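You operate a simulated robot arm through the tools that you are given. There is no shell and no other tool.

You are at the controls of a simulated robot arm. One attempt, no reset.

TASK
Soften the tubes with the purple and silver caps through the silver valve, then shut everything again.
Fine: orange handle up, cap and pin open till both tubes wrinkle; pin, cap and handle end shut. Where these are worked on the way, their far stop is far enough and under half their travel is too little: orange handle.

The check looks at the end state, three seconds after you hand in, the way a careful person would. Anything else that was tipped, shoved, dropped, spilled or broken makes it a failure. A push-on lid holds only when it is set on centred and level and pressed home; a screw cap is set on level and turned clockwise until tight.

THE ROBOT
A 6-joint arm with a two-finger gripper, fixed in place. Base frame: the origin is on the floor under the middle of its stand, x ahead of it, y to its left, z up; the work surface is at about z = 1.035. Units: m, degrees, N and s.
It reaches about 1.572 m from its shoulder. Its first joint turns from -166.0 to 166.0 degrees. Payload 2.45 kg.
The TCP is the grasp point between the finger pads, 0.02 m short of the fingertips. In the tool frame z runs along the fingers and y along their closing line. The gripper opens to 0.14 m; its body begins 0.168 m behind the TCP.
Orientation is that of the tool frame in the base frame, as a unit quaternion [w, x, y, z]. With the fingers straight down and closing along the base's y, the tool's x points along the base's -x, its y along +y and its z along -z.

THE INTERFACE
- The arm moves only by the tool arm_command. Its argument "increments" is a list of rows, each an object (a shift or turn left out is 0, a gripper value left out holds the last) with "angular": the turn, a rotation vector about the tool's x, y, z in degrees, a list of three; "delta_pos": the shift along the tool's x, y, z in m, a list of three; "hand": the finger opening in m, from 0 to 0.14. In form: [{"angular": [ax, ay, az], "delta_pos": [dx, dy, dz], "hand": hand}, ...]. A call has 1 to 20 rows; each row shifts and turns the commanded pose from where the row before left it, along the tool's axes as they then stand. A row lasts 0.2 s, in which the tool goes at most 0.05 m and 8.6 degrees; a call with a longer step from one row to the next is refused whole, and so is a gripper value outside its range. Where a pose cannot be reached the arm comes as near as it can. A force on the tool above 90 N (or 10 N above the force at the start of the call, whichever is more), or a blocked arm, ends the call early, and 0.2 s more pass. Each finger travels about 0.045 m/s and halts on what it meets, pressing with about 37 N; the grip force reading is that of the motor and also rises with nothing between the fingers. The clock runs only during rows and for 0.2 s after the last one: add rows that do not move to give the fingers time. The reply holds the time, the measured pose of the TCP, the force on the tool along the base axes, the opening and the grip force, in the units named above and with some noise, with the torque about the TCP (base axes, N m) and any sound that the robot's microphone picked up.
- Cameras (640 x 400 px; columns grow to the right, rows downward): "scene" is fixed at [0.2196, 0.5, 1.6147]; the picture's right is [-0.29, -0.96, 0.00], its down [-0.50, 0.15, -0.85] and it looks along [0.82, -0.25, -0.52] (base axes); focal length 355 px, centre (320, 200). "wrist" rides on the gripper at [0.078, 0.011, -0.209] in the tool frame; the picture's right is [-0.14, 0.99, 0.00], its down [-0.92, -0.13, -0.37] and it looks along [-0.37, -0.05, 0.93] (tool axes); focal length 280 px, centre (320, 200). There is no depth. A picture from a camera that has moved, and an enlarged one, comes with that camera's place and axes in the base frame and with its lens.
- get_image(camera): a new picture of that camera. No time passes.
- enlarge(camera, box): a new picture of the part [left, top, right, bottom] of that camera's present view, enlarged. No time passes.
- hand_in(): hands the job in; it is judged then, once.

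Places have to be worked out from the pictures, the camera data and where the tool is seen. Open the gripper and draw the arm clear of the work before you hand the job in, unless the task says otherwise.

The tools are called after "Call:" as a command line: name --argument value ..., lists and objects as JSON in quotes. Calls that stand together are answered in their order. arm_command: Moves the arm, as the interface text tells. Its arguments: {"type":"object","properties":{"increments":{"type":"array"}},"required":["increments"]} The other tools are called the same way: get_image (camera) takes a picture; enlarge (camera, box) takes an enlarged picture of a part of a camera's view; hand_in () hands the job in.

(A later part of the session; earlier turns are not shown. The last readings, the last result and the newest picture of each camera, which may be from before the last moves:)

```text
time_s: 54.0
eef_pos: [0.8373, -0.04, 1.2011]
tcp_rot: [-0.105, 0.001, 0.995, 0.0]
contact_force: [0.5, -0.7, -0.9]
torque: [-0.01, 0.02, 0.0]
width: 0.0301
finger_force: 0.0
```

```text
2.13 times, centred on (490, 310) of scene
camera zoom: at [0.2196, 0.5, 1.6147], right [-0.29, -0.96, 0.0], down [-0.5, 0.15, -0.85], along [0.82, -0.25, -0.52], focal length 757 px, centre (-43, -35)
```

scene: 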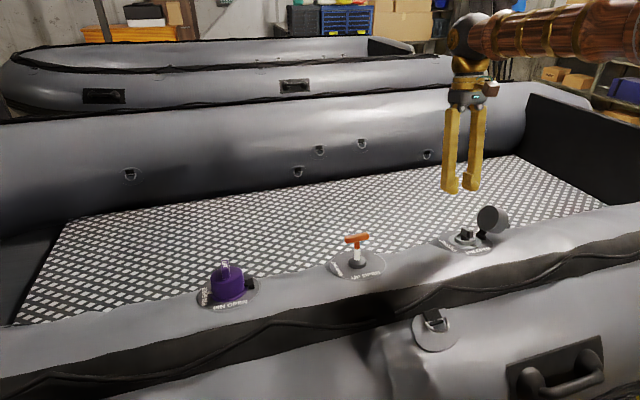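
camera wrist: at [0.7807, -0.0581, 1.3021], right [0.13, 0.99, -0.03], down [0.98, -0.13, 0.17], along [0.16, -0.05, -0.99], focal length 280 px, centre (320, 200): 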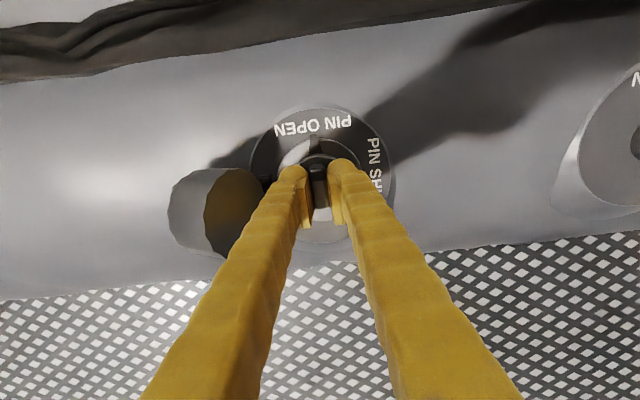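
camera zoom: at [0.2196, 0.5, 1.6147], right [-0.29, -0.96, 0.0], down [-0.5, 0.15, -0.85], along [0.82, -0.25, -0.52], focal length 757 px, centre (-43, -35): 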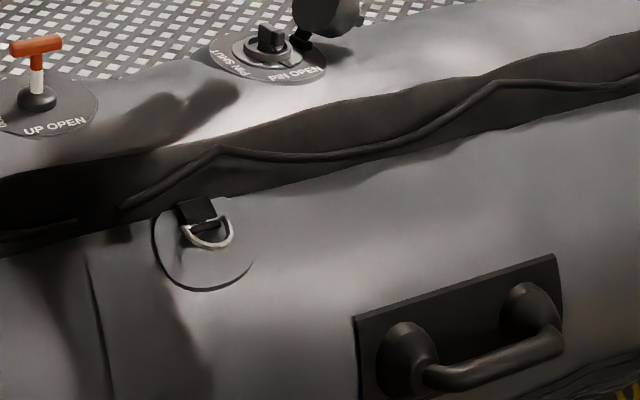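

The edges are getting wavier but I don't see pronounced wrinkles yet. I wait 4 more seconds and compare.

Call:
arm_command --increments '[{}, {}, {}, {}, {}, {}, {}, {}, {}, {}, {}, {}, {}, {}, {}, {}, {}, {}, {}, {}]'

Call:
enlarge --camera "scene" --box '[0, 250, 300, 400]'

Call:
enlarge --camera "scene" --box '[340, 220, 640, 400]'

Call:
get_image --camera "wrist"

Call:
get_image --camera "scene"

```text
time_s: 58.2
eef_pos: [0.8369, -0.0388, 1.2014]
tcp_rot: [-0.105, 0.001, 0.995, 0.001]
contact_force: [0.1, 0.3, 0.5]
torque: [0.05, 0.03, -0.03]
width: 0.0298
finger_force: 0.0
```

```text
2.13 times, centred on (150, 325) of scene
camera zoom: at [0.2196, 0.5, 1.6147], right [-0.29, -0.96, 0.0], down [-0.5, 0.15, -0.85], along [0.82, -0.25, -0.52], focal length 757 px, centre (683, -67)
```

zoom: 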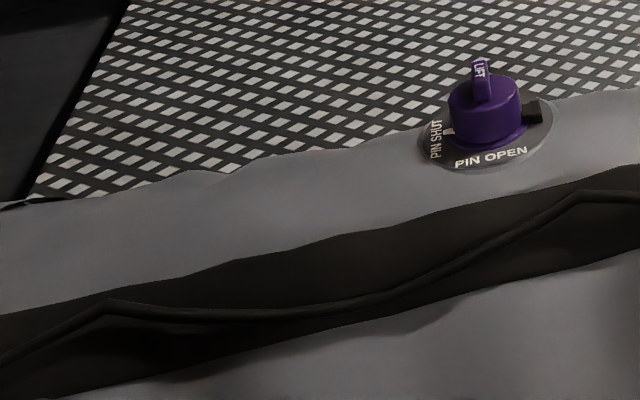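

```text
2.13 times, centred on (490, 310) of scene
camera zoom: at [0.2196, 0.5, 1.6147], right [-0.29, -0.96, 0.0], down [-0.5, 0.15, -0.85], along [0.82, -0.25, -0.52], focal length 757 px, centre (-43, -35)
```

zoom: 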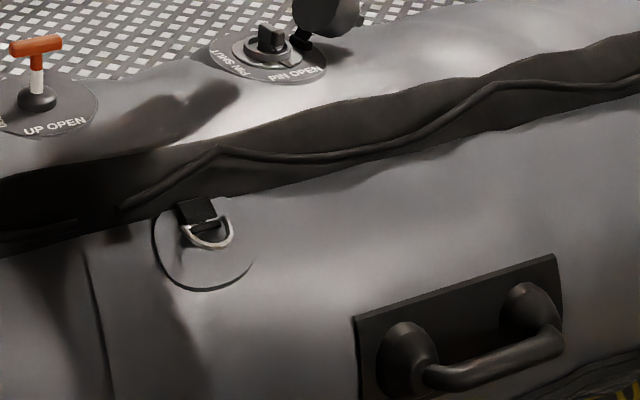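

```text
taken
camera wrist: at [0.8054, -0.0288, 1.4206], right [0.13, 0.99, -0.03], down [0.98, -0.13, 0.17], along [0.16, -0.05, -0.99], focal length 280 px, centre (320, 200)
```

wrist: 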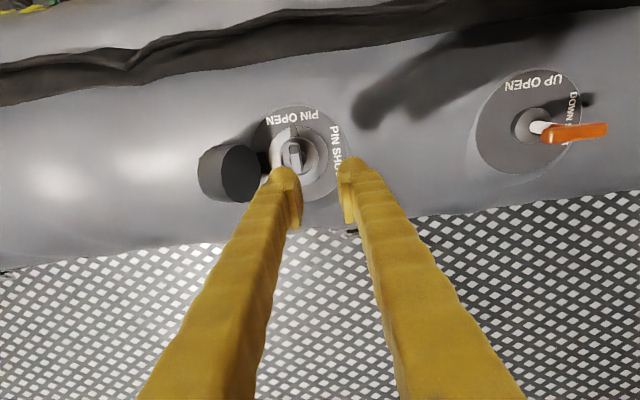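

```text
taken
```

scene: 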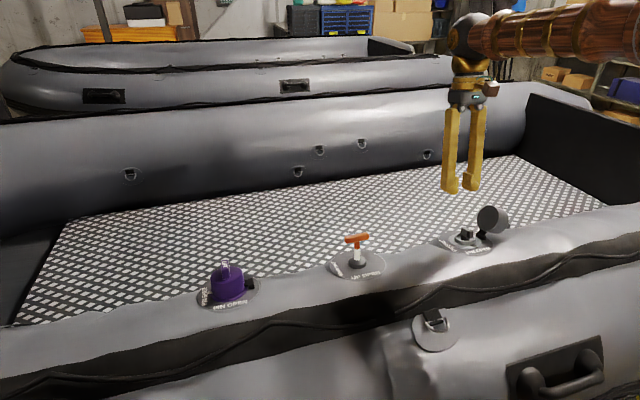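

Waves are growing slowly on both tubes. I keep waiting and comparing.

Call:
arm_command --increments '[{}, {}, {}, {}, {}, {}, {}, {}, {}, {}, {}, {}, {}, {}, {}, {}, {}, {}, {}, {}]'

Call:
enlarge --camera "scene" --box '[0, 250, 300, 400]'

Call:
enlarge --camera "scene" --box '[340, 220, 640, 400]'

Call:
get_image --camera "wrist"

```text
time_s: 62.4
eef_pos: [0.8375, -0.0394, 1.2013]
tcp_rot: [-0.104, 0.0, 0.995, 0.0]
contact_force: [-0.1, 0.7, 0.9]
torque: [0.01, 0.01, 0.01]
width: 0.0299
finger_force: 0.0
```

```text
2.13 times, centred on (150, 325) of scene
camera zoom: at [0.2196, 0.5, 1.6147], right [-0.29, -0.96, 0.0], down [-0.5, 0.15, -0.85], along [0.82, -0.25, -0.52], focal length 757 px, centre (683, -67)
```

zoom: 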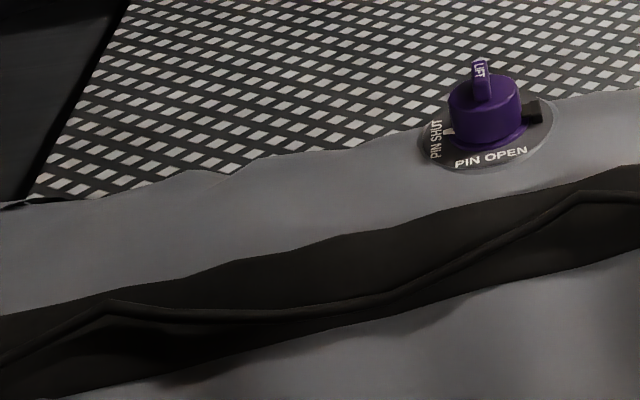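

```text
2.13 times, centred on (490, 310) of scene
camera zoom: at [0.2196, 0.5, 1.6147], right [-0.29, -0.96, 0.0], down [-0.5, 0.15, -0.85], along [0.82, -0.25, -0.52], focal length 757 px, centre (-43, -35)
```

zoom: 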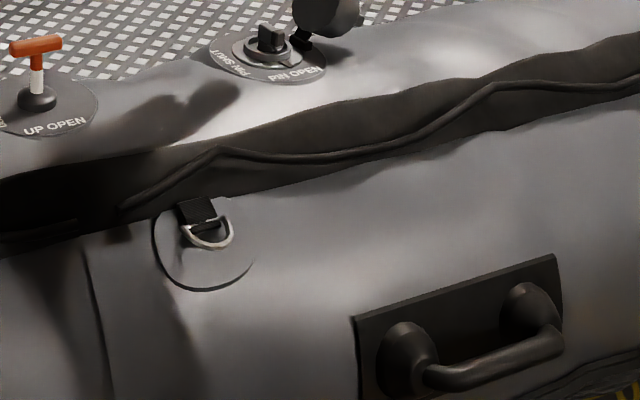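

```text
taken
camera wrist: at [0.8054, -0.0288, 1.4206], right [0.13, 0.99, -0.03], down [0.98, -0.13, 0.17], along [0.16, -0.05, -0.99], focal length 280 px, centre (320, 200)
```

wrist: 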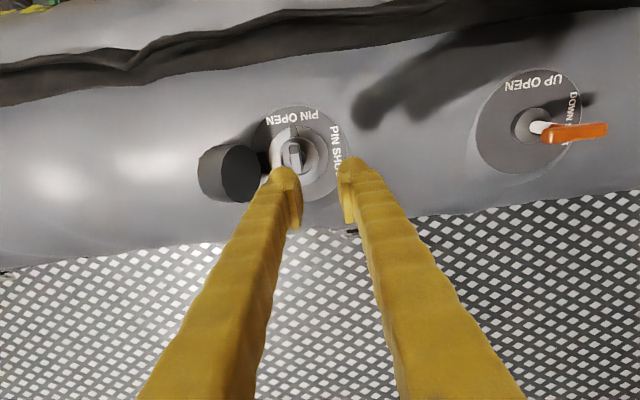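

Little change over the last 4 s, so it seems to be near its final softness. To judge the wrinkles better, I raise the wrist camera to view the purple-side tube and the whole tube from above.

Call:
arm_command --increments '[{"delta_pos": [0.0152, 0.0389, -0.0151]}, {"delta_pos": [0.0152, 0.0389, -0.0151]}, {"delta_pos": [0.0152, 0.0389, -0.0151]}, {"delta_pos": [0.0152, 0.0389, -0.0151]}, {"delta_pos": [0.0152, 0.0389, -0.0151]}, {"delta_pos": [0.0152, 0.0389, -0.0151]}, {"delta_pos": [0.0152, 0.0389, -0.0151]}, {"delta_pos": [0.0152, 0.0389, -0.0151]}, {"delta_pos": [0.0152, 0.0389, -0.0151]}, {"delta_pos": [0.0152, 0.0389, -0.0151]}, {}]'

Call:
get_image --camera "wrist"

Call:
get_image --camera "scene"

```text
time_s: 64.8
eef_pos: [0.7231, 0.3485, 1.3803]
tcp_rot: [-0.104, -0.001, 0.995, 0.0]
contact_force: [-0.4, -0.3, 0.3]
torque: [-0.01, -0.03, -0.01]
width: 0.0298
finger_force: 0.1
```

```text
taken
camera wrist: at [0.6898, 0.3585, 1.6008], right [0.13, 0.99, -0.03], down [0.98, -0.13, 0.17], along [0.16, -0.05, -0.99], focal length 280 px, centre (320, 200)
```

wrist: 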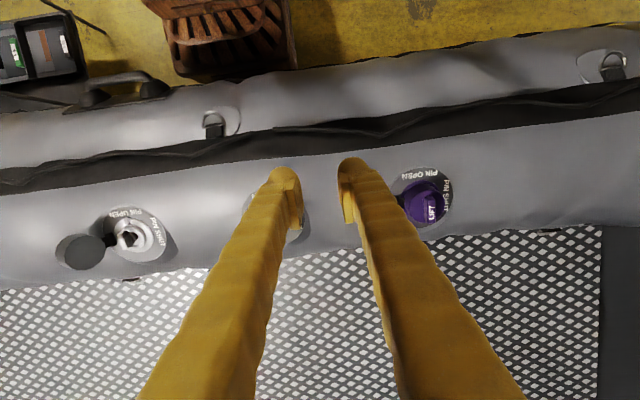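

```text
taken
```

scene: 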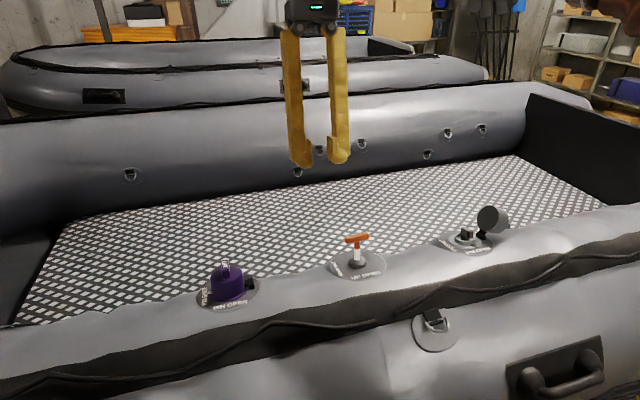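

Call:
enlarge --camera "scene" --box '[0, 220, 320, 400]'

Call:
enlarge --camera "scene" --box '[320, 200, 640, 400]'

Call:
enlarge --camera "wrist" --box '[340, 30, 640, 240]'

Call:
enlarge --camera "wrist" --box '[0, 80, 300, 290]'

```text
2.00 times, centred on (160, 310) of scene
camera zoom: at [0.2196, 0.5, 1.6147], right [-0.29, -0.96, 0.0], down [-0.5, 0.15, -0.85], along [0.82, -0.25, -0.52], focal length 710 px, centre (640, -20)
```

zoom: 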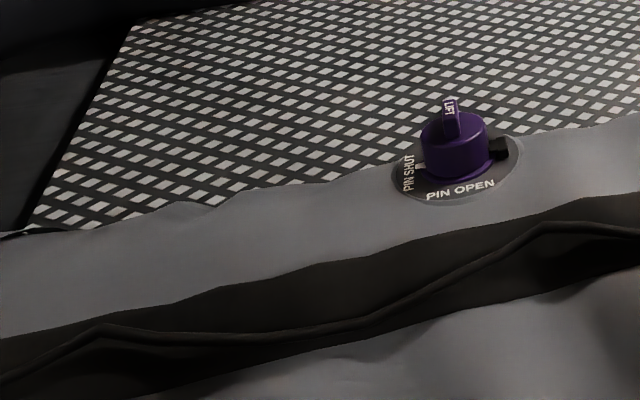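

```text
2.00 times, centred on (480, 300) of scene
camera zoom: at [0.2196, 0.5, 1.6147], right [-0.29, -0.96, 0.0], down [-0.5, 0.15, -0.85], along [0.82, -0.25, -0.52], focal length 710 px, centre (0, 0)
```

zoom: 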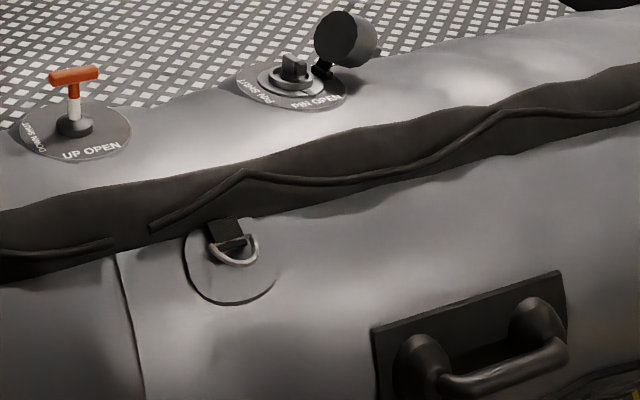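

```text
1.90 times, centred on (490, 135) of wrist
camera zoom: at [0.6898, 0.3585, 1.6008], right [0.13, 0.99, -0.03], down [0.98, -0.13, 0.17], along [0.16, -0.05, -0.99], focal length 534 px, centre (-4, 324)
```

zoom: 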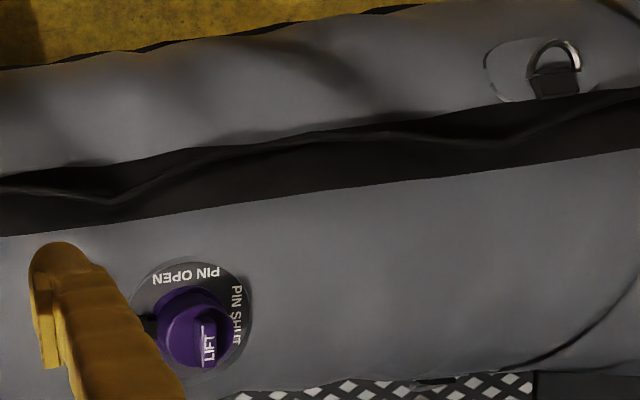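

```text
1.90 times, centred on (150, 185) of wrist
camera zoom: at [0.6898, 0.3585, 1.6008], right [0.13, 0.99, -0.03], down [0.98, -0.13, 0.17], along [0.16, -0.05, -0.99], focal length 534 px, centre (644, 229)
```

zoom: 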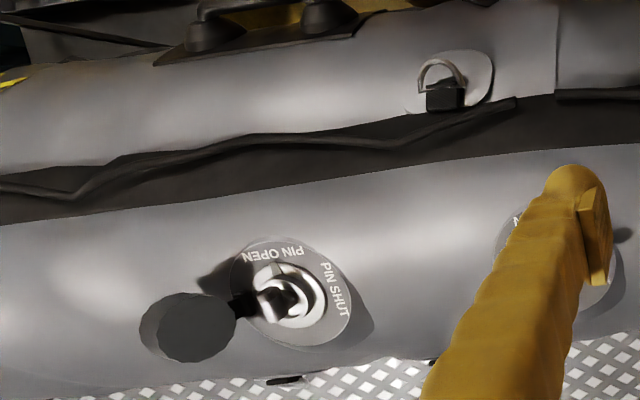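

Both tubes now show folds and dimpled highlights. The purple tube drains through the crossover, so I wait some more at this vantage point and compare.

Call:
arm_command --increments '[{}, {}, {}, {}, {}, {}, {}, {}, {}, {}, {}, {}, {}, {}, {}, {}, {}, {}, {}, {}]'

Call:
enlarge --camera "scene" --box '[0, 220, 320, 400]'

Call:
enlarge --camera "scene" --box '[320, 200, 640, 400]'

Call:
enlarge --camera "wrist" --box '[340, 30, 640, 240]'

Call:
enlarge --camera "wrist" --box '[0, 80, 300, 290]'

```text
time_s: 69.0
eef_pos: [0.7221, 0.3476, 1.3804]
tcp_rot: [-0.105, 0.0, 0.995, 0.0]
contact_force: [-0.2, 1.2, -0.4]
torque: [0.02, 0.01, 0.01]
width: 0.0301
finger_force: 0.0
```

```text
2.00 times, centred on (160, 310) of scene
camera zoom: at [0.2196, 0.5, 1.6147], right [-0.29, -0.96, 0.0], down [-0.5, 0.15, -0.85], along [0.82, -0.25, -0.52], focal length 710 px, centre (640, -20)
```

zoom: 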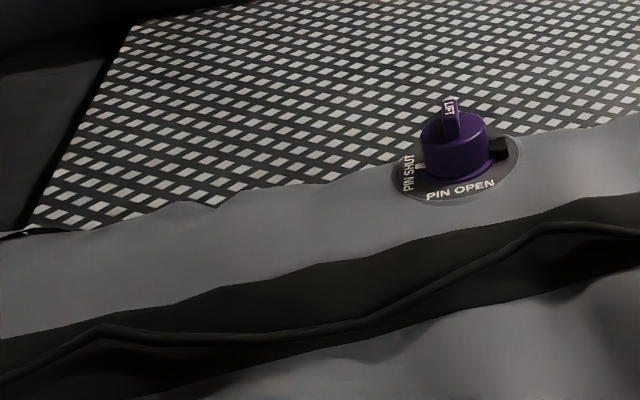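

```text
2.00 times, centred on (480, 300) of scene
camera zoom: at [0.2196, 0.5, 1.6147], right [-0.29, -0.96, 0.0], down [-0.5, 0.15, -0.85], along [0.82, -0.25, -0.52], focal length 710 px, centre (0, 0)
```

zoom: 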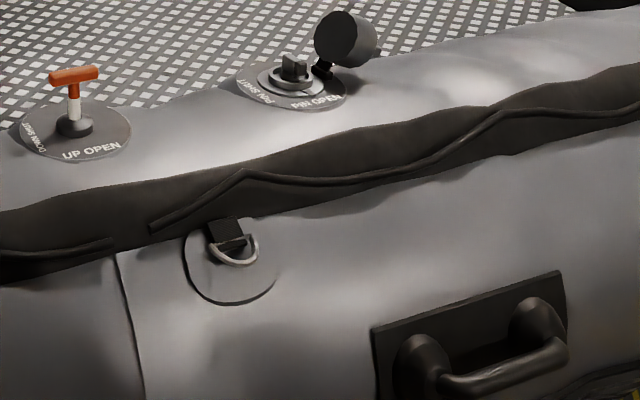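

```text
1.90 times, centred on (490, 135) of wrist
camera zoom: at [0.6899, 0.3582, 1.6006], right [0.13, 0.99, -0.03], down [0.98, -0.13, 0.17], along [0.16, -0.05, -0.99], focal length 534 px, centre (-4, 324)
```

zoom: 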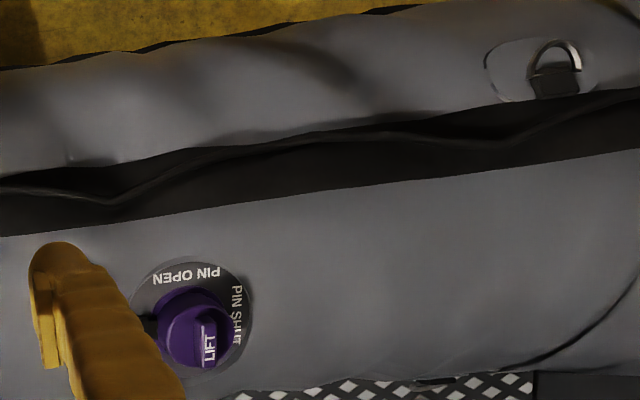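

```text
1.90 times, centred on (150, 185) of wrist
camera zoom: at [0.6899, 0.3582, 1.6006], right [0.13, 0.99, -0.03], down [0.98, -0.13, 0.17], along [0.16, -0.05, -0.99], focal length 534 px, centre (644, 229)
```

zoom: 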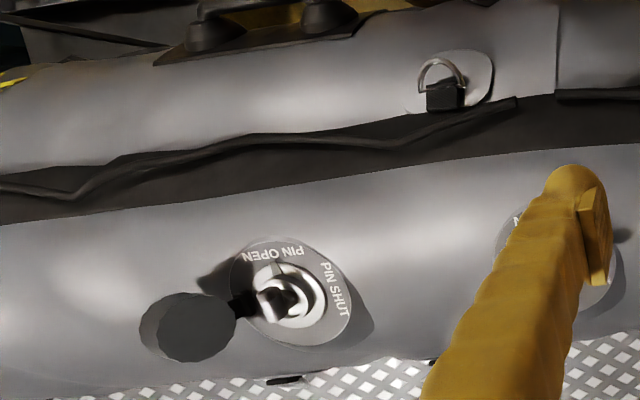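

Only slight further change – folds on the purple side are a bit deeper. I give it another 8 s to be safe.

Call:
arm_command --increments '[{}, {}, {}, {}, {}, {}, {}, {}, {}, {}, {}, {}, {}, {}, {}, {}, {}, {}, {}, {}]'

Call:
arm_command --increments '[{}, {}, {}, {}, {}, {}, {}, {}, {}, {}, {}, {}, {}, {}, {}, {}, {}, {}, {}, {}]'

Call:
enlarge --camera "scene" --box '[0, 220, 320, 400]'

Call:
enlarge --camera "scene" --box '[320, 200, 640, 400]'

Call:
enlarge --camera "wrist" --box '[340, 30, 640, 240]'

Call:
get_image --camera "scene"

```text
time_s: 73.2
eef_pos: [0.7228, 0.3474, 1.381]
tcp_rot: [-0.104, -0.001, 0.995, 0.0]
contact_force: [0.4, 0.3, -0.2]
torque: [-0.01, -0.01, -0.01]
width: 0.0302
finger_force: 0.0
```

```text
time_s: 77.4
eef_pos: [0.7223, 0.3484, 1.3801]
tcp_rot: [-0.105, 0.0, 0.994, 0.0]
contact_force: [0.8, -0.2, -0.2]
torque: [0.04, 0.01, -0.02]
width: 0.0299
finger_force: 0.0
```

```text
2.00 times, centred on (160, 310) of scene
camera zoom: at [0.2196, 0.5, 1.6147], right [-0.29, -0.96, 0.0], down [-0.5, 0.15, -0.85], along [0.82, -0.25, -0.52], focal length 710 px, centre (640, -20)
```

zoom: 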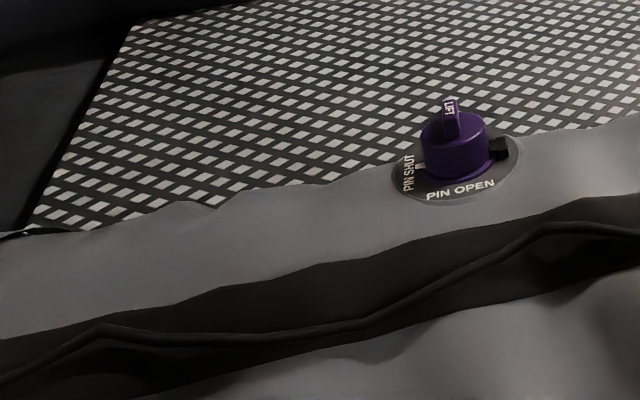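

```text
2.00 times, centred on (480, 300) of scene
camera zoom: at [0.2196, 0.5, 1.6147], right [-0.29, -0.96, 0.0], down [-0.5, 0.15, -0.85], along [0.82, -0.25, -0.52], focal length 710 px, centre (0, 0)
```

zoom: 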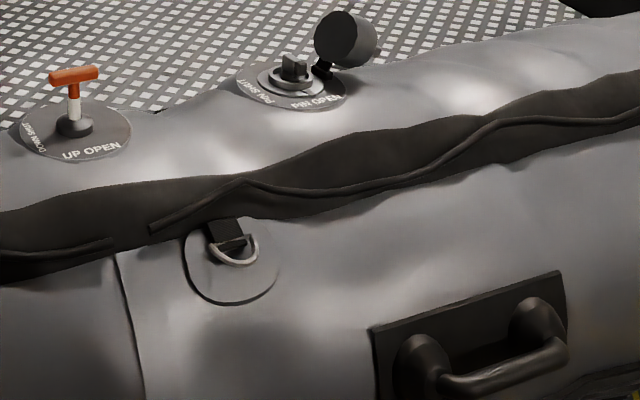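

```text
1.90 times, centred on (490, 135) of wrist
camera zoom: at [0.6899, 0.3582, 1.6006], right [0.13, 0.99, -0.03], down [0.98, -0.13, 0.17], along [0.16, -0.05, -0.99], focal length 534 px, centre (-4, 324)
```

zoom: 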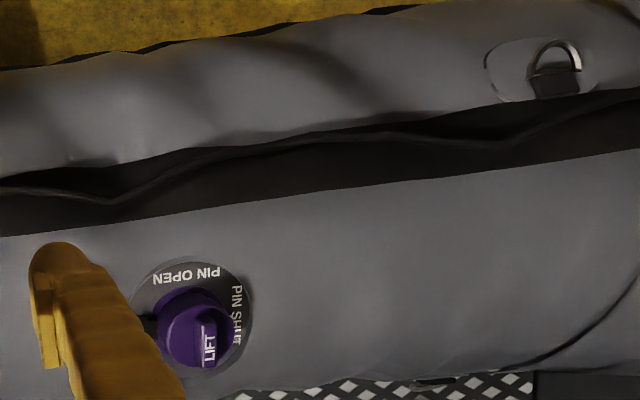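

```text
taken
```

scene: 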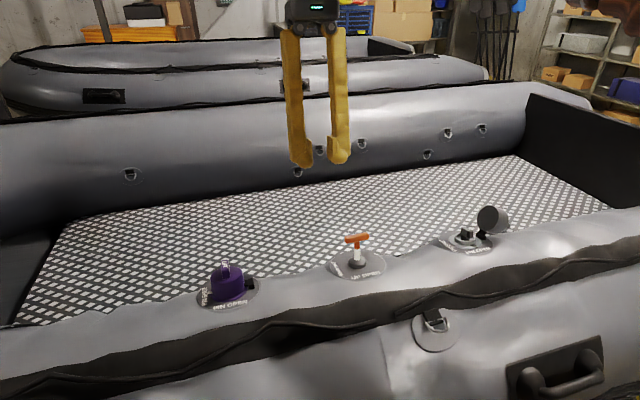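

The silver tube is clearly wrinkling now; the purple tube lags a bit behind. I wait 8 s more and compare again.

Call:
arm_command --increments '[{}, {}, {}, {}, {}, {}, {}, {}, {}, {}, {}, {}, {}, {}, {}, {}, {}, {}, {}, {}]'

Call:
arm_command --increments '[{}, {}, {}, {}, {}, {}, {}, {}, {}, {}, {}, {}, {}, {}, {}, {}, {}, {}, {}, {}]'

Call:
enlarge --camera "scene" --box '[0, 220, 320, 400]'

Call:
enlarge --camera "scene" --box '[320, 200, 640, 400]'

Call:
get_image --camera "wrist"

Call:
get_image --camera "scene"

```text
time_s: 81.6
eef_pos: [0.7229, 0.3477, 1.3806]
tcp_rot: [-0.104, 0.001, 0.995, 0.0]
contact_force: [0.5, 0.0, 0.3]
torque: [-0.02, -0.01, 0.01]
width: 0.0298
finger_force: 0.1
```

```text
time_s: 85.8
eef_pos: [0.7234, 0.3483, 1.38]
tcp_rot: [-0.104, 0.0, 0.995, -0.001]
contact_force: [0.4, 0.6, 0.1]
torque: [0.0, -0.01, 0.0]
width: 0.0301
finger_force: 0.1
```

```text
2.00 times, centred on (160, 310) of scene
camera zoom: at [0.2196, 0.5, 1.6147], right [-0.29, -0.96, 0.0], down [-0.5, 0.15, -0.85], along [0.82, -0.25, -0.52], focal length 710 px, centre (640, -20)
```

zoom: 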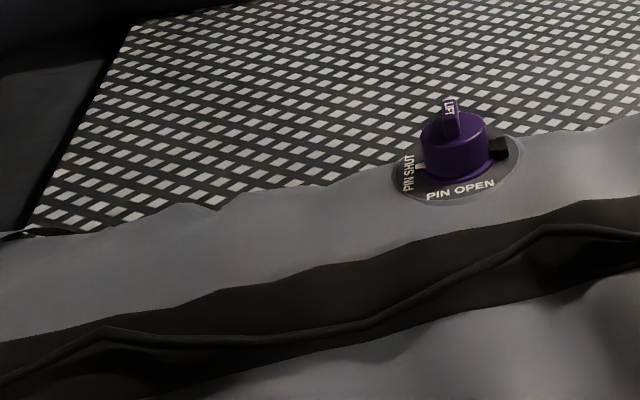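

```text
2.00 times, centred on (480, 300) of scene
camera zoom: at [0.2196, 0.5, 1.6147], right [-0.29, -0.96, 0.0], down [-0.5, 0.15, -0.85], along [0.82, -0.25, -0.52], focal length 710 px, centre (0, 0)
```

zoom: 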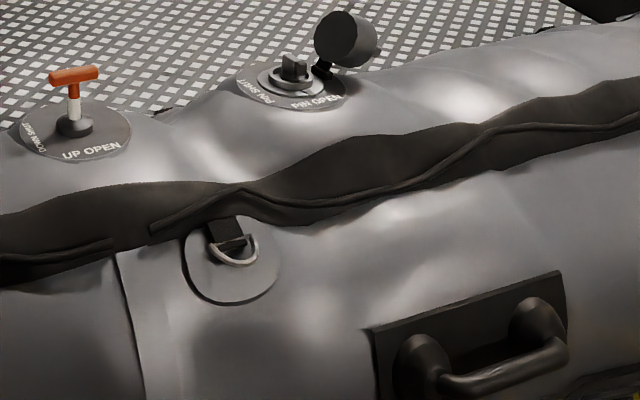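

```text
taken
camera wrist: at [0.6899, 0.3582, 1.6006], right [0.13, 0.99, -0.03], down [0.98, -0.13, 0.17], along [0.16, -0.05, -0.99], focal length 280 px, centre (320, 200)
```

wrist: 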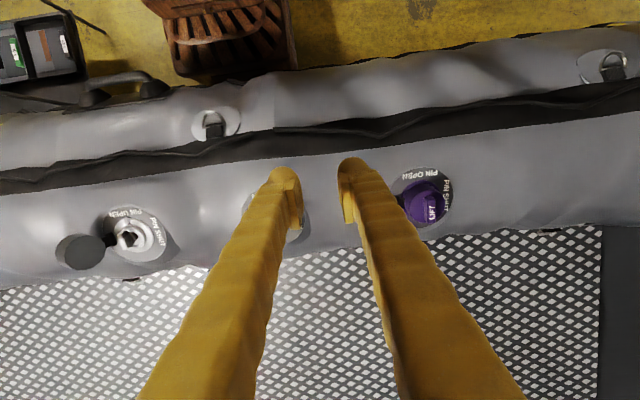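

```text
taken
```

scene: 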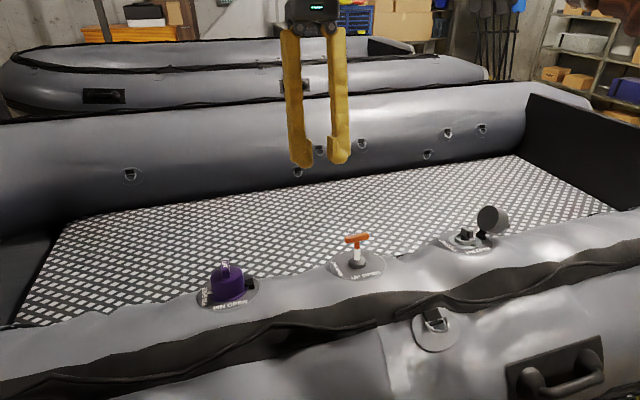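

The silver tube is strongly wrinkled, the purple one moderately. I wait a bit more so the purple tube is unmistakably wrinkled as well.

Call:
arm_command --increments '[{}, {}, {}, {}, {}, {}, {}, {}, {}, {}, {}, {}, {}, {}, {}, {}, {}, {}, {}, {}]'

Call:
arm_command --increments '[{}, {}, {}, {}, {}, {}, {}, {}, {}, {}, {}, {}, {}, {}, {}]'

Call:
enlarge --camera "scene" --box '[0, 220, 320, 400]'

Call:
enlarge --camera "scene" --box '[320, 200, 640, 400]'

Call:
enlarge --camera "wrist" --box '[240, 30, 640, 240]'

Call:
get_image --camera "scene"

```text
time_s: 90.0
eef_pos: [0.7229, 0.3476, 1.3814]
tcp_rot: [-0.104, 0.001, 0.995, 0.0]
contact_force: [-0.4, 0.3, 0.5]
torque: [0.03, 0.0, 0.02]
width: 0.0301
finger_force: 0.1
```

```text
time_s: 93.2
eef_pos: [0.7219, 0.3491, 1.3807]
tcp_rot: [-0.104, 0.001, 0.995, 0.001]
contact_force: [-0.3, -0.6, -0.1]
torque: [0.0, 0.02, 0.03]
width: 0.03
finger_force: 0.0
```

```text
2.00 times, centred on (160, 310) of scene
camera zoom: at [0.2196, 0.5, 1.6147], right [-0.29, -0.96, 0.0], down [-0.5, 0.15, -0.85], along [0.82, -0.25, -0.52], focal length 710 px, centre (640, -20)
```

zoom: 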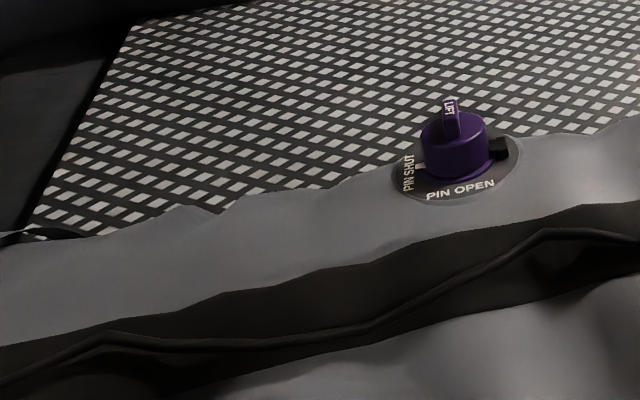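

```text
2.00 times, centred on (480, 300) of scene
camera zoom: at [0.2196, 0.5, 1.6147], right [-0.29, -0.96, 0.0], down [-0.5, 0.15, -0.85], along [0.82, -0.25, -0.52], focal length 710 px, centre (0, 0)
```

zoom: 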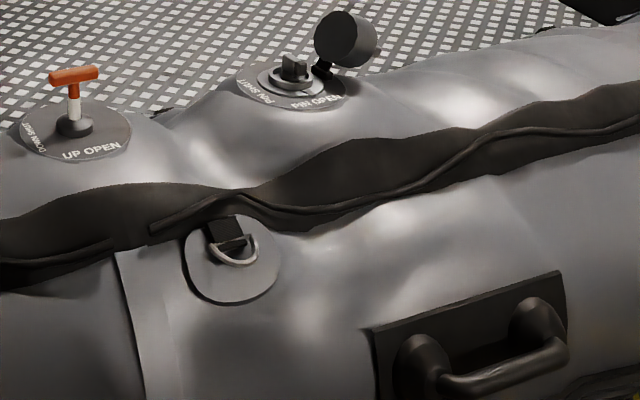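

```text
1.60 times, centred on (440, 135) of wrist
camera zoom: at [0.6899, 0.3582, 1.6006], right [0.13, 0.99, -0.03], down [0.98, -0.13, 0.17], along [0.16, -0.05, -0.99], focal length 449 px, centre (128, 304)
```

zoom: 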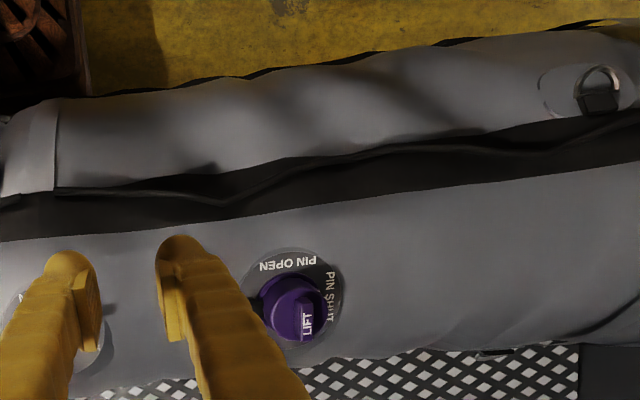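

```text
taken
```

scene: 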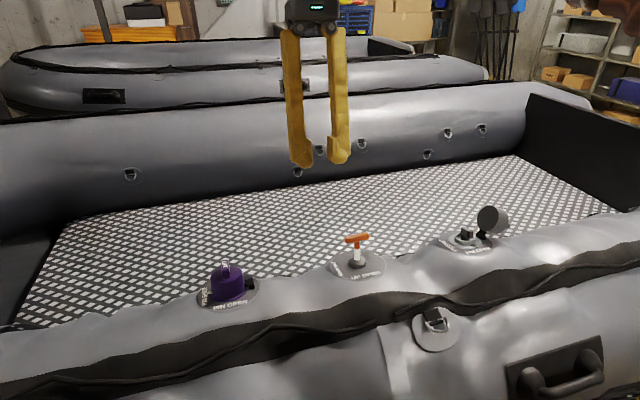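

Both tubes are now visibly wrinkled, with the silver one strongly so. I return above the silver pin, open fingers, to turn it shut.

Call:
arm_command --increments '[{"delta_pos": [-0.0152, -0.0417, 0.0151], "hand": 0.045}, {"delta_pos": [-0.0152, -0.0417, 0.0151]}, {"delta_pos": [-0.0152, -0.0417, 0.0151]}, {"delta_pos": [-0.0152, -0.0417, 0.0151]}, {"delta_pos": [-0.0152, -0.0417, 0.0151]}, {"delta_pos": [-0.0152, -0.0417, 0.0151]}, {"delta_pos": [-0.0152, -0.0417, 0.0151]}, {"delta_pos": [-0.0152, -0.0417, 0.0151]}, {"delta_pos": [-0.0152, -0.0417, 0.0151]}, {"delta_pos": [-0.0152, -0.0417, 0.0151]}, {}]'

Call:
get_image --camera "wrist"

Call:
enlarge --camera "wrist" --box '[240, 90, 400, 210]'

Call:
enlarge --camera "scene" --box '[435, 195, 515, 260]'

```text
time_s: 95.6
eef_pos: [0.8391, -0.0664, 1.1988]
tcp_rot: [-0.105, 0.0, 0.994, 0.0]
contact_force: [0.0, 0.3, 0.7]
torque: [-0.01, 0.0, 0.0]
width: 0.0447
finger_force: 0.2
```

```text
taken
camera wrist: at [0.806, -0.0559, 1.4184], right [0.13, 0.99, -0.03], down [0.98, -0.13, 0.17], along [0.16, -0.05, -0.99], focal length 280 px, centre (320, 200)
```

wrist: 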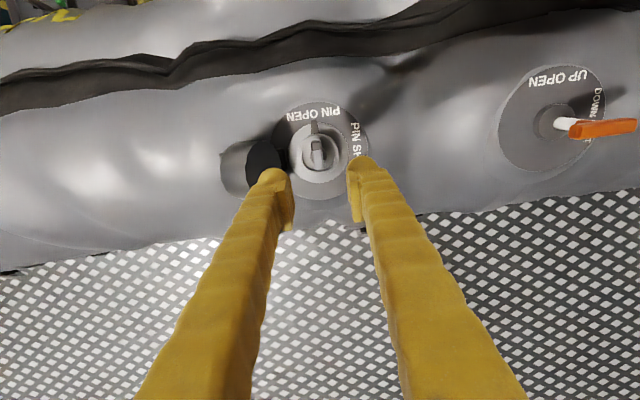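

```text
3.33 times, centred on (320, 150) of wrist
camera zoom: at [0.806, -0.0559, 1.4184], right [0.13, 0.99, -0.03], down [0.98, -0.13, 0.17], along [0.16, -0.05, -0.99], focal length 935 px, centre (320, 367)
```

zoom: 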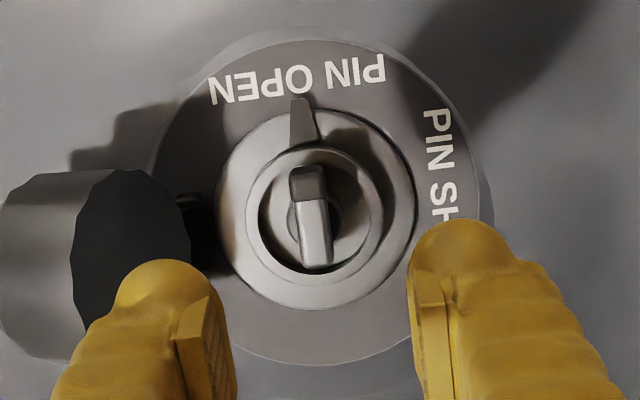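

```text
6.15 times, centred on (475, 228) of scene
camera zoom: at [0.2196, 0.5, 1.6147], right [-0.29, -0.96, 0.0], down [-0.5, 0.15, -0.85], along [0.82, -0.25, -0.52], focal length 2184 px, centre (-634, 31)
```

zoom: 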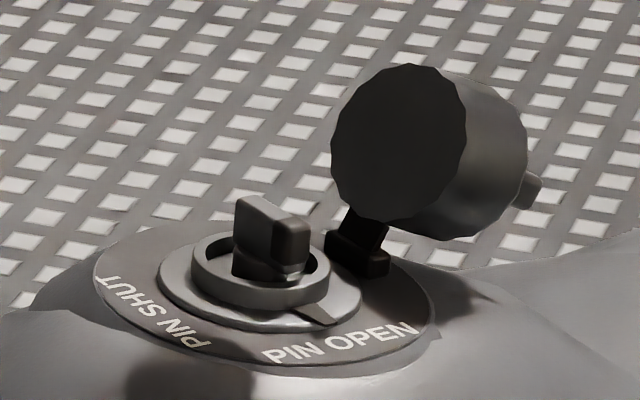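

The pin bar now lies along x under the gripper, about 3 mm toward -y of the tool axis. I narrow the fingers to 30 mm (to stay clear of the lid hinge), centre, and descend onto the bar.

Call:
arm_command --increments '[{"delta_pos": [0, -0.0028, 0.03], "hand": 0.03}, {"delta_pos": [0, 0, 0.03]}, {"delta_pos": [0, 0, 0.025]}, {"delta_pos": [0, 0, 0.015]}, {}]'

Call:
enlarge --camera "wrist" --box '[240, 90, 400, 230]'

Call:
enlarge --camera "scene" --box '[435, 185, 525, 260]'

```text
time_s: 96.8
eef_pos: [0.8192, -0.0688, 1.1002]
tcp_rot: [-0.104, 0.0, 0.995, 0.0]
contact_force: [-0.3, 0.0, 0.2]
torque: [-0.03, 0.01, -0.01]
width: 0.0303
finger_force: 0.1
```

```text
2.86 times, centred on (320, 160) of wrist
camera zoom: at [0.7859, -0.0584, 1.32], right [0.13, 0.99, -0.03], down [0.98, -0.13, 0.17], along [0.16, -0.05, -0.99], focal length 801 px, centre (320, 314)
```

zoom: 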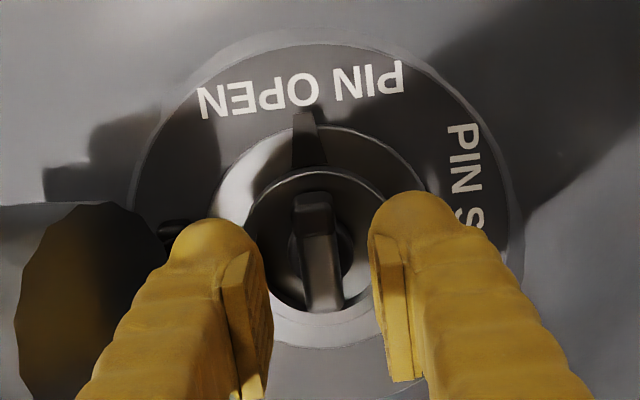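

```text
5.33 times, centred on (480, 222) of scene
camera zoom: at [0.2196, 0.5, 1.6147], right [-0.29, -0.96, 0.0], down [-0.5, 0.15, -0.85], along [0.82, -0.25, -0.52], focal length 1893 px, centre (-533, 80)
```

zoom: 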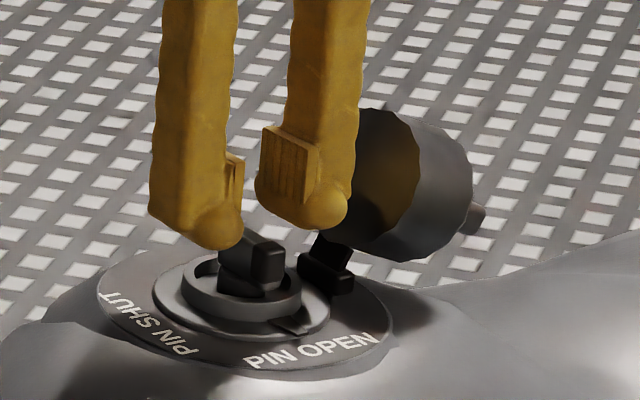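

Centred. I go down the last 18 mm and close on the bar.

Call:
arm_command --increments '[{"delta_pos": [0, 0, 0.01]}, {"delta_pos": [0, 0, 0.0085]}, {}, {"hand": 0.0}, {"hand": 0.0}, {"hand": 0.0}, {"hand": 0.0}]'

Call:
enlarge --camera "wrist" --box '[240, 90, 400, 230]'

Call:
enlarge --camera "scene" --box '[435, 185, 525, 260]'

Call:
enlarge --camera "scene" --box '[0, 220, 320, 400]'

```text
time_s: 98.4
eef_pos: [0.8147, -0.069, 1.0821]
tcp_rot: [-0.104, 0.001, 0.995, 0.0]
contact_force: [-2.4, 21.8, -5.3]
torque: [0.17, -0.01, -0.25]
width: 0.0111
finger_force: 38.7
```

```text
2.86 times, centred on (320, 160) of wrist
camera zoom: at [0.782, -0.0585, 1.3022], right [0.13, 0.99, -0.03], down [0.98, -0.13, 0.17], along [0.16, -0.05, -0.99], focal length 801 px, centre (320, 314)
```

zoom: 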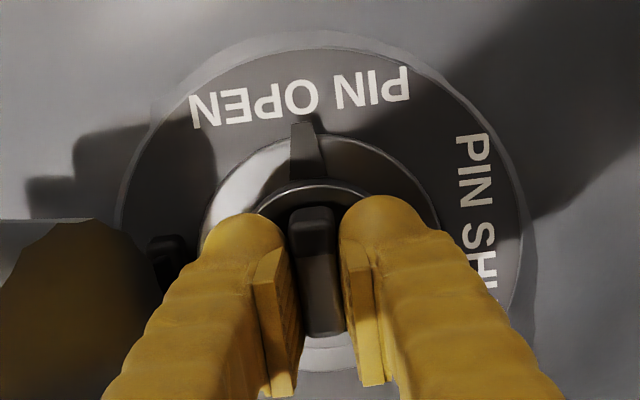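

```text
5.33 times, centred on (480, 222) of scene
camera zoom: at [0.2196, 0.5, 1.6147], right [-0.29, -0.96, 0.0], down [-0.5, 0.15, -0.85], along [0.82, -0.25, -0.52], focal length 1893 px, centre (-533, 80)
```

zoom: 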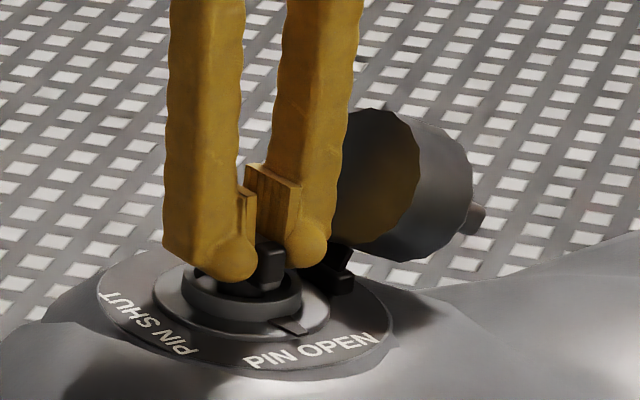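

```text
2.00 times, centred on (160, 310) of scene
camera zoom: at [0.2196, 0.5, 1.6147], right [-0.29, -0.96, 0.0], down [-0.5, 0.15, -0.85], along [0.82, -0.25, -0.52], focal length 710 px, centre (640, -20)
```

zoom: 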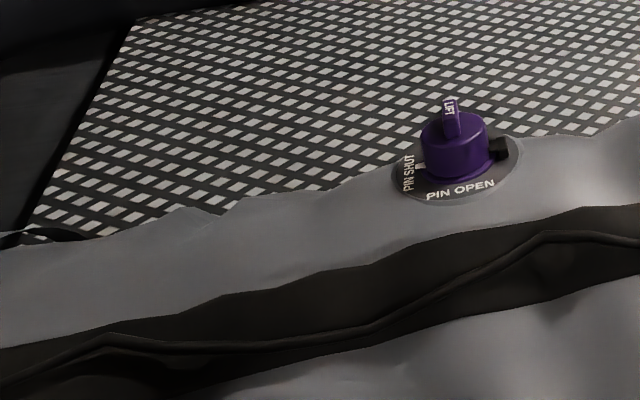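

The pin is gripped and still open. The purple tube's folds keep growing, so I hold here 5 more seconds before shutting.

Call:
arm_command --increments '[{"delta_pos": [0, 0.001, 0]}, {}, {}, {}, {}, {}, {}, {}, {}, {}, {}, {}, {}, {}, {}, {}, {}, {}, {}, {}]'

Call:
get_image --camera "scene"

Call:
enlarge --camera "scene" --box '[0, 220, 400, 400]'

```text
time_s: 102.6
eef_pos: [0.8142, -0.0672, 1.082]
tcp_rot: [-0.104, 0.0, 0.995, 0.0]
contact_force: [-7.1, 4.2, -16.9]
torque: [0.03, 0.05, -0.17]
width: 0.0111
finger_force: 37.8
```

```text
taken
```

scene: 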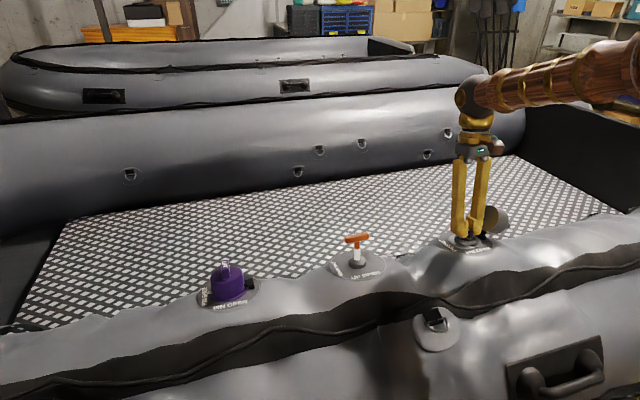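

```text
1.60 times, centred on (200, 310) of scene
camera zoom: at [0.2196, 0.5, 1.6147], right [-0.29, -0.96, 0.0], down [-0.5, 0.15, -0.85], along [0.82, -0.25, -0.52], focal length 568 px, centre (512, 24)
```

zoom: 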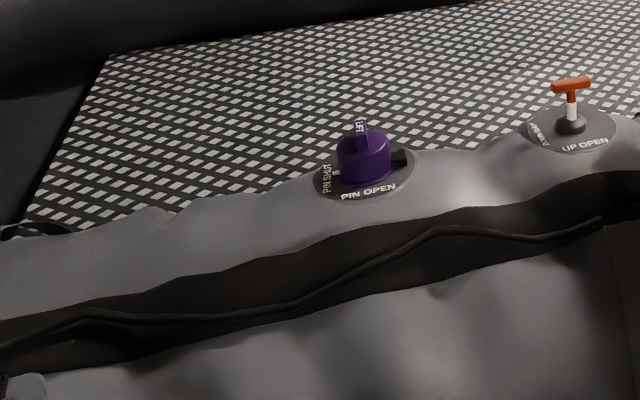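

Both tubes are now clearly wrinkled. I turn the pin back clockwise (toward PIN SHUT), 45° first.

Call:
arm_command --increments '[{"angular": [0, 0, 7.5]}, {"angular": [0, 0, 7.5]}, {"angular": [0, 0, 7.5]}, {"angular": [0, 0, 7.5]}, {"angular": [0, 0, 7.5]}, {"angular": [0, 0, 7.5]}, {}]'

Call:
enlarge --camera "wrist" --box '[240, 90, 400, 230]'

```text
time_s: 104.2
eef_pos: [0.8142, -0.0685, 1.0821]
tcp_rot: [-0.096, 0.382, 0.918, -0.041]
contact_force: [-7.7, 0.4, -32.8]
torque: [0.03, -0.01, 0.02]
width: 0.0111
finger_force: 38.2
```

```text
2.86 times, centred on (320, 160) of wrist
camera zoom: at [0.8123, -0.0061, 1.2963], right [0.78, 0.6, -0.17], down [0.62, -0.74, 0.24], along [0.02, -0.29, -0.96], focal length 801 px, centre (320, 314)
```

zoom: 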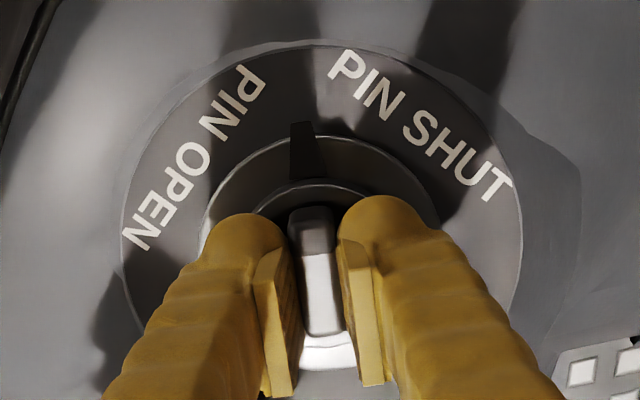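

The downward pull (-33 N) suggests the valve seat is slowly sinking as the tube softens, so I follow it down 1.5 mm while continuing to the shut stop.

Call:
arm_command --increments '[{"angular": [0, 0, 7.5], "delta_pos": [0, 0, 0.0008]}, {"angular": [0, 0, 7.5], "delta_pos": [0, 0, 0.0007]}, {"angular": [0, 0, 7.5]}, {"angular": [0, 0, 7.5]}, {"angular": [0, 0, 7.5]}, {"angular": [0, 0, 7.5]}, {}]'

Call:
enlarge --camera "wrist" --box '[240, 90, 400, 230]'

Call:
enlarge --camera "scene" --box '[435, 185, 525, 260]'

```text
time_s: 105.8
eef_pos: [0.8152, -0.069, 1.0828]
tcp_rot: [-0.074, 0.703, 0.704, -0.073]
contact_force: [-1.1, 8.6, 1.9]
torque: [0.06, -0.02, -0.04]
width: 0.011
finger_force: 38.2
```

```text
2.86 times, centred on (320, 160) of wrist
camera zoom: at [0.8691, 0.0091, 1.2843], right [0.97, -0.14, -0.21], down [-0.05, -0.92, 0.39], along [-0.24, -0.36, -0.9], focal length 801 px, centre (320, 314)
```

zoom: 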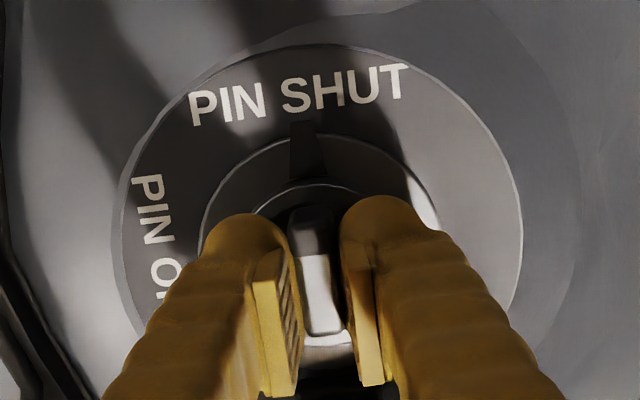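

```text
5.33 times, centred on (480, 222) of scene
camera zoom: at [0.2196, 0.5, 1.6147], right [-0.29, -0.96, 0.0], down [-0.5, 0.15, -0.85], along [0.82, -0.25, -0.52], focal length 1893 px, centre (-533, 80)
```

zoom: 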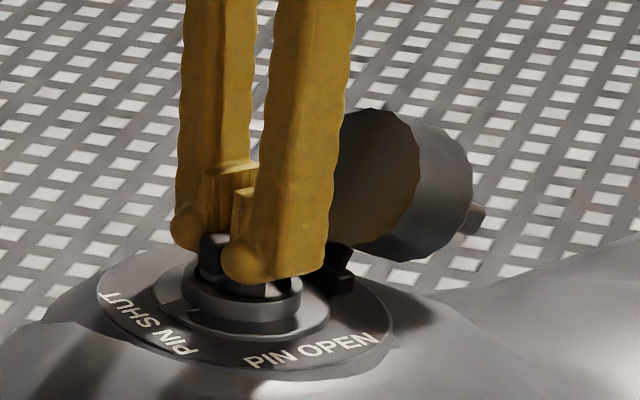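

The pointer is at PIN SHUT. I press 5° further to feel the stop and make sure it's fully shut.

Call:
arm_command --increments '[{"angular": [0, 0, 3]}, {"angular": [0, 0, 3]}, {}]'

Call:
enlarge --camera "wrist" --box '[240, 90, 400, 230]'

```text
time_s: 106.6
eef_pos: [0.8157, -0.0693, 1.0823]
tcp_rot: [-0.069, 0.739, 0.666, -0.078]
contact_force: [4.4, -4.9, 8.7]
torque: [0.04, -0.04, 1.01]
width: 0.0128
finger_force: 38.8
```

```text
2.86 times, centred on (320, 160) of wrist
camera zoom: at [0.877, 0.0073, 1.2827], right [0.95, -0.24, -0.2], down [-0.14, -0.9, 0.41], along [-0.28, -0.36, -0.89], focal length 801 px, centre (320, 314)
```

zoom: 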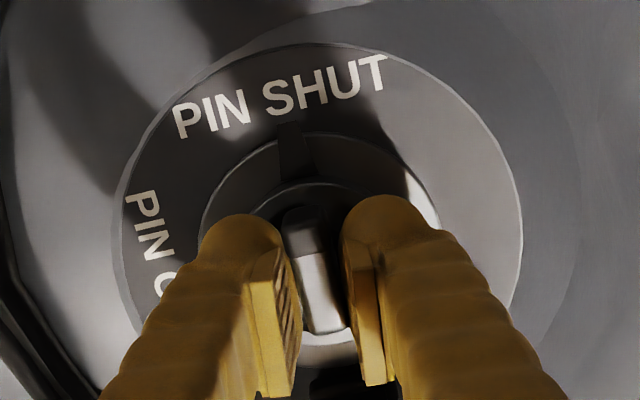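

Stop felt (torque +1.0 N m): the pin is fully shut. I undo the over-twist, release, and lift straight up.

Call:
arm_command --increments '[{"angular": [0, 0, -3]}, {"angular": [0, 0, -3]}, {"hand": 0.035}, {"hand": 0.035}, {"hand": 0.035}, {"hand": 0.035}, {"delta_pos": [0, 0, -0.02]}, {"delta_pos": [0, 0, -0.04]}, {"delta_pos": [0, 0, -0.04]}, {"delta_pos": [0, 0, -0.02]}, {}]'

Call:
enlarge --camera "wrist" --box '[240, 90, 400, 210]'

Call:
enlarge --camera "scene" --box '[435, 185, 525, 260]'

Call:
get_image --camera "wrist"

```text
time_s: 109.0
eef_pos: [0.8386, -0.0689, 1.1987]
tcp_rot: [-0.073, 0.703, 0.704, -0.073]
contact_force: [0.9, -0.8, -0.3]
torque: [0.0, 0.0, 0.02]
width: 0.0348
finger_force: 0.0
```

```text
3.33 times, centred on (320, 150) of wrist
camera zoom: at [0.8941, 0.0077, 1.4008], right [0.97, -0.14, -0.21], down [-0.05, -0.92, 0.39], along [-0.24, -0.36, -0.9], focal length 935 px, centre (320, 367)
```

zoom: 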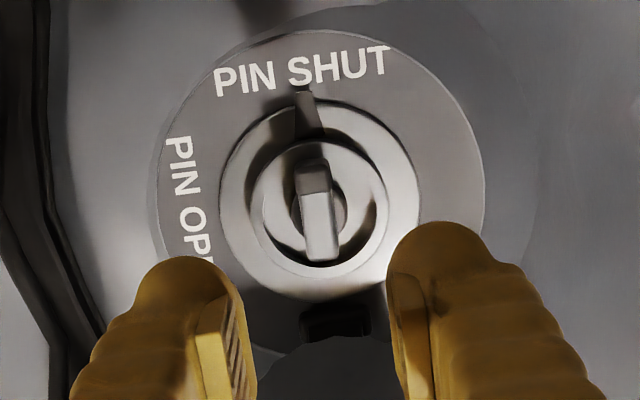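

```text
5.33 times, centred on (480, 222) of scene
camera zoom: at [0.2196, 0.5, 1.6147], right [-0.29, -0.96, 0.0], down [-0.5, 0.15, -0.85], along [0.82, -0.25, -0.52], focal length 1893 px, centre (-533, 80)
```

zoom: 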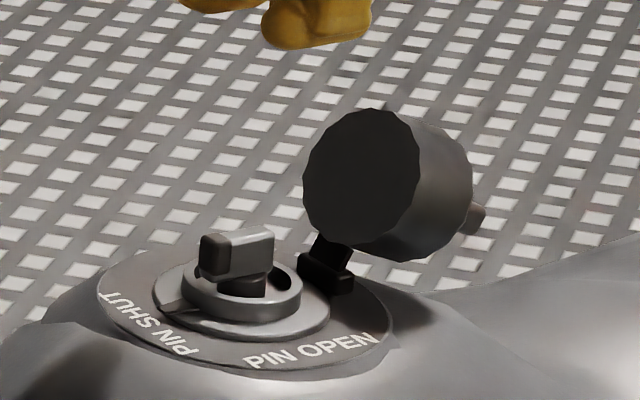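

```text
taken
camera wrist: at [0.8941, 0.0077, 1.4008], right [0.97, -0.14, -0.21], down [-0.05, -0.92, 0.39], along [-0.24, -0.36, -0.9], focal length 280 px, centre (320, 200)
```

wrist: 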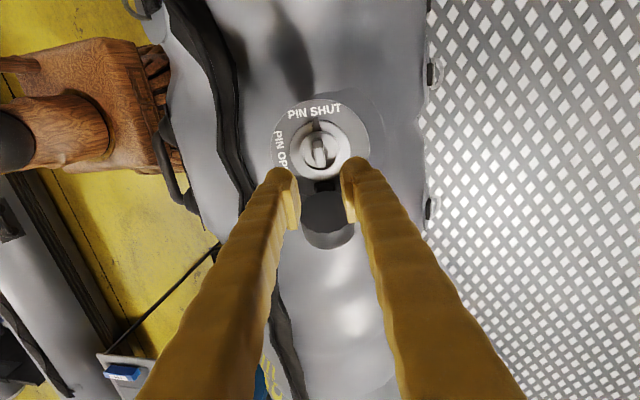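

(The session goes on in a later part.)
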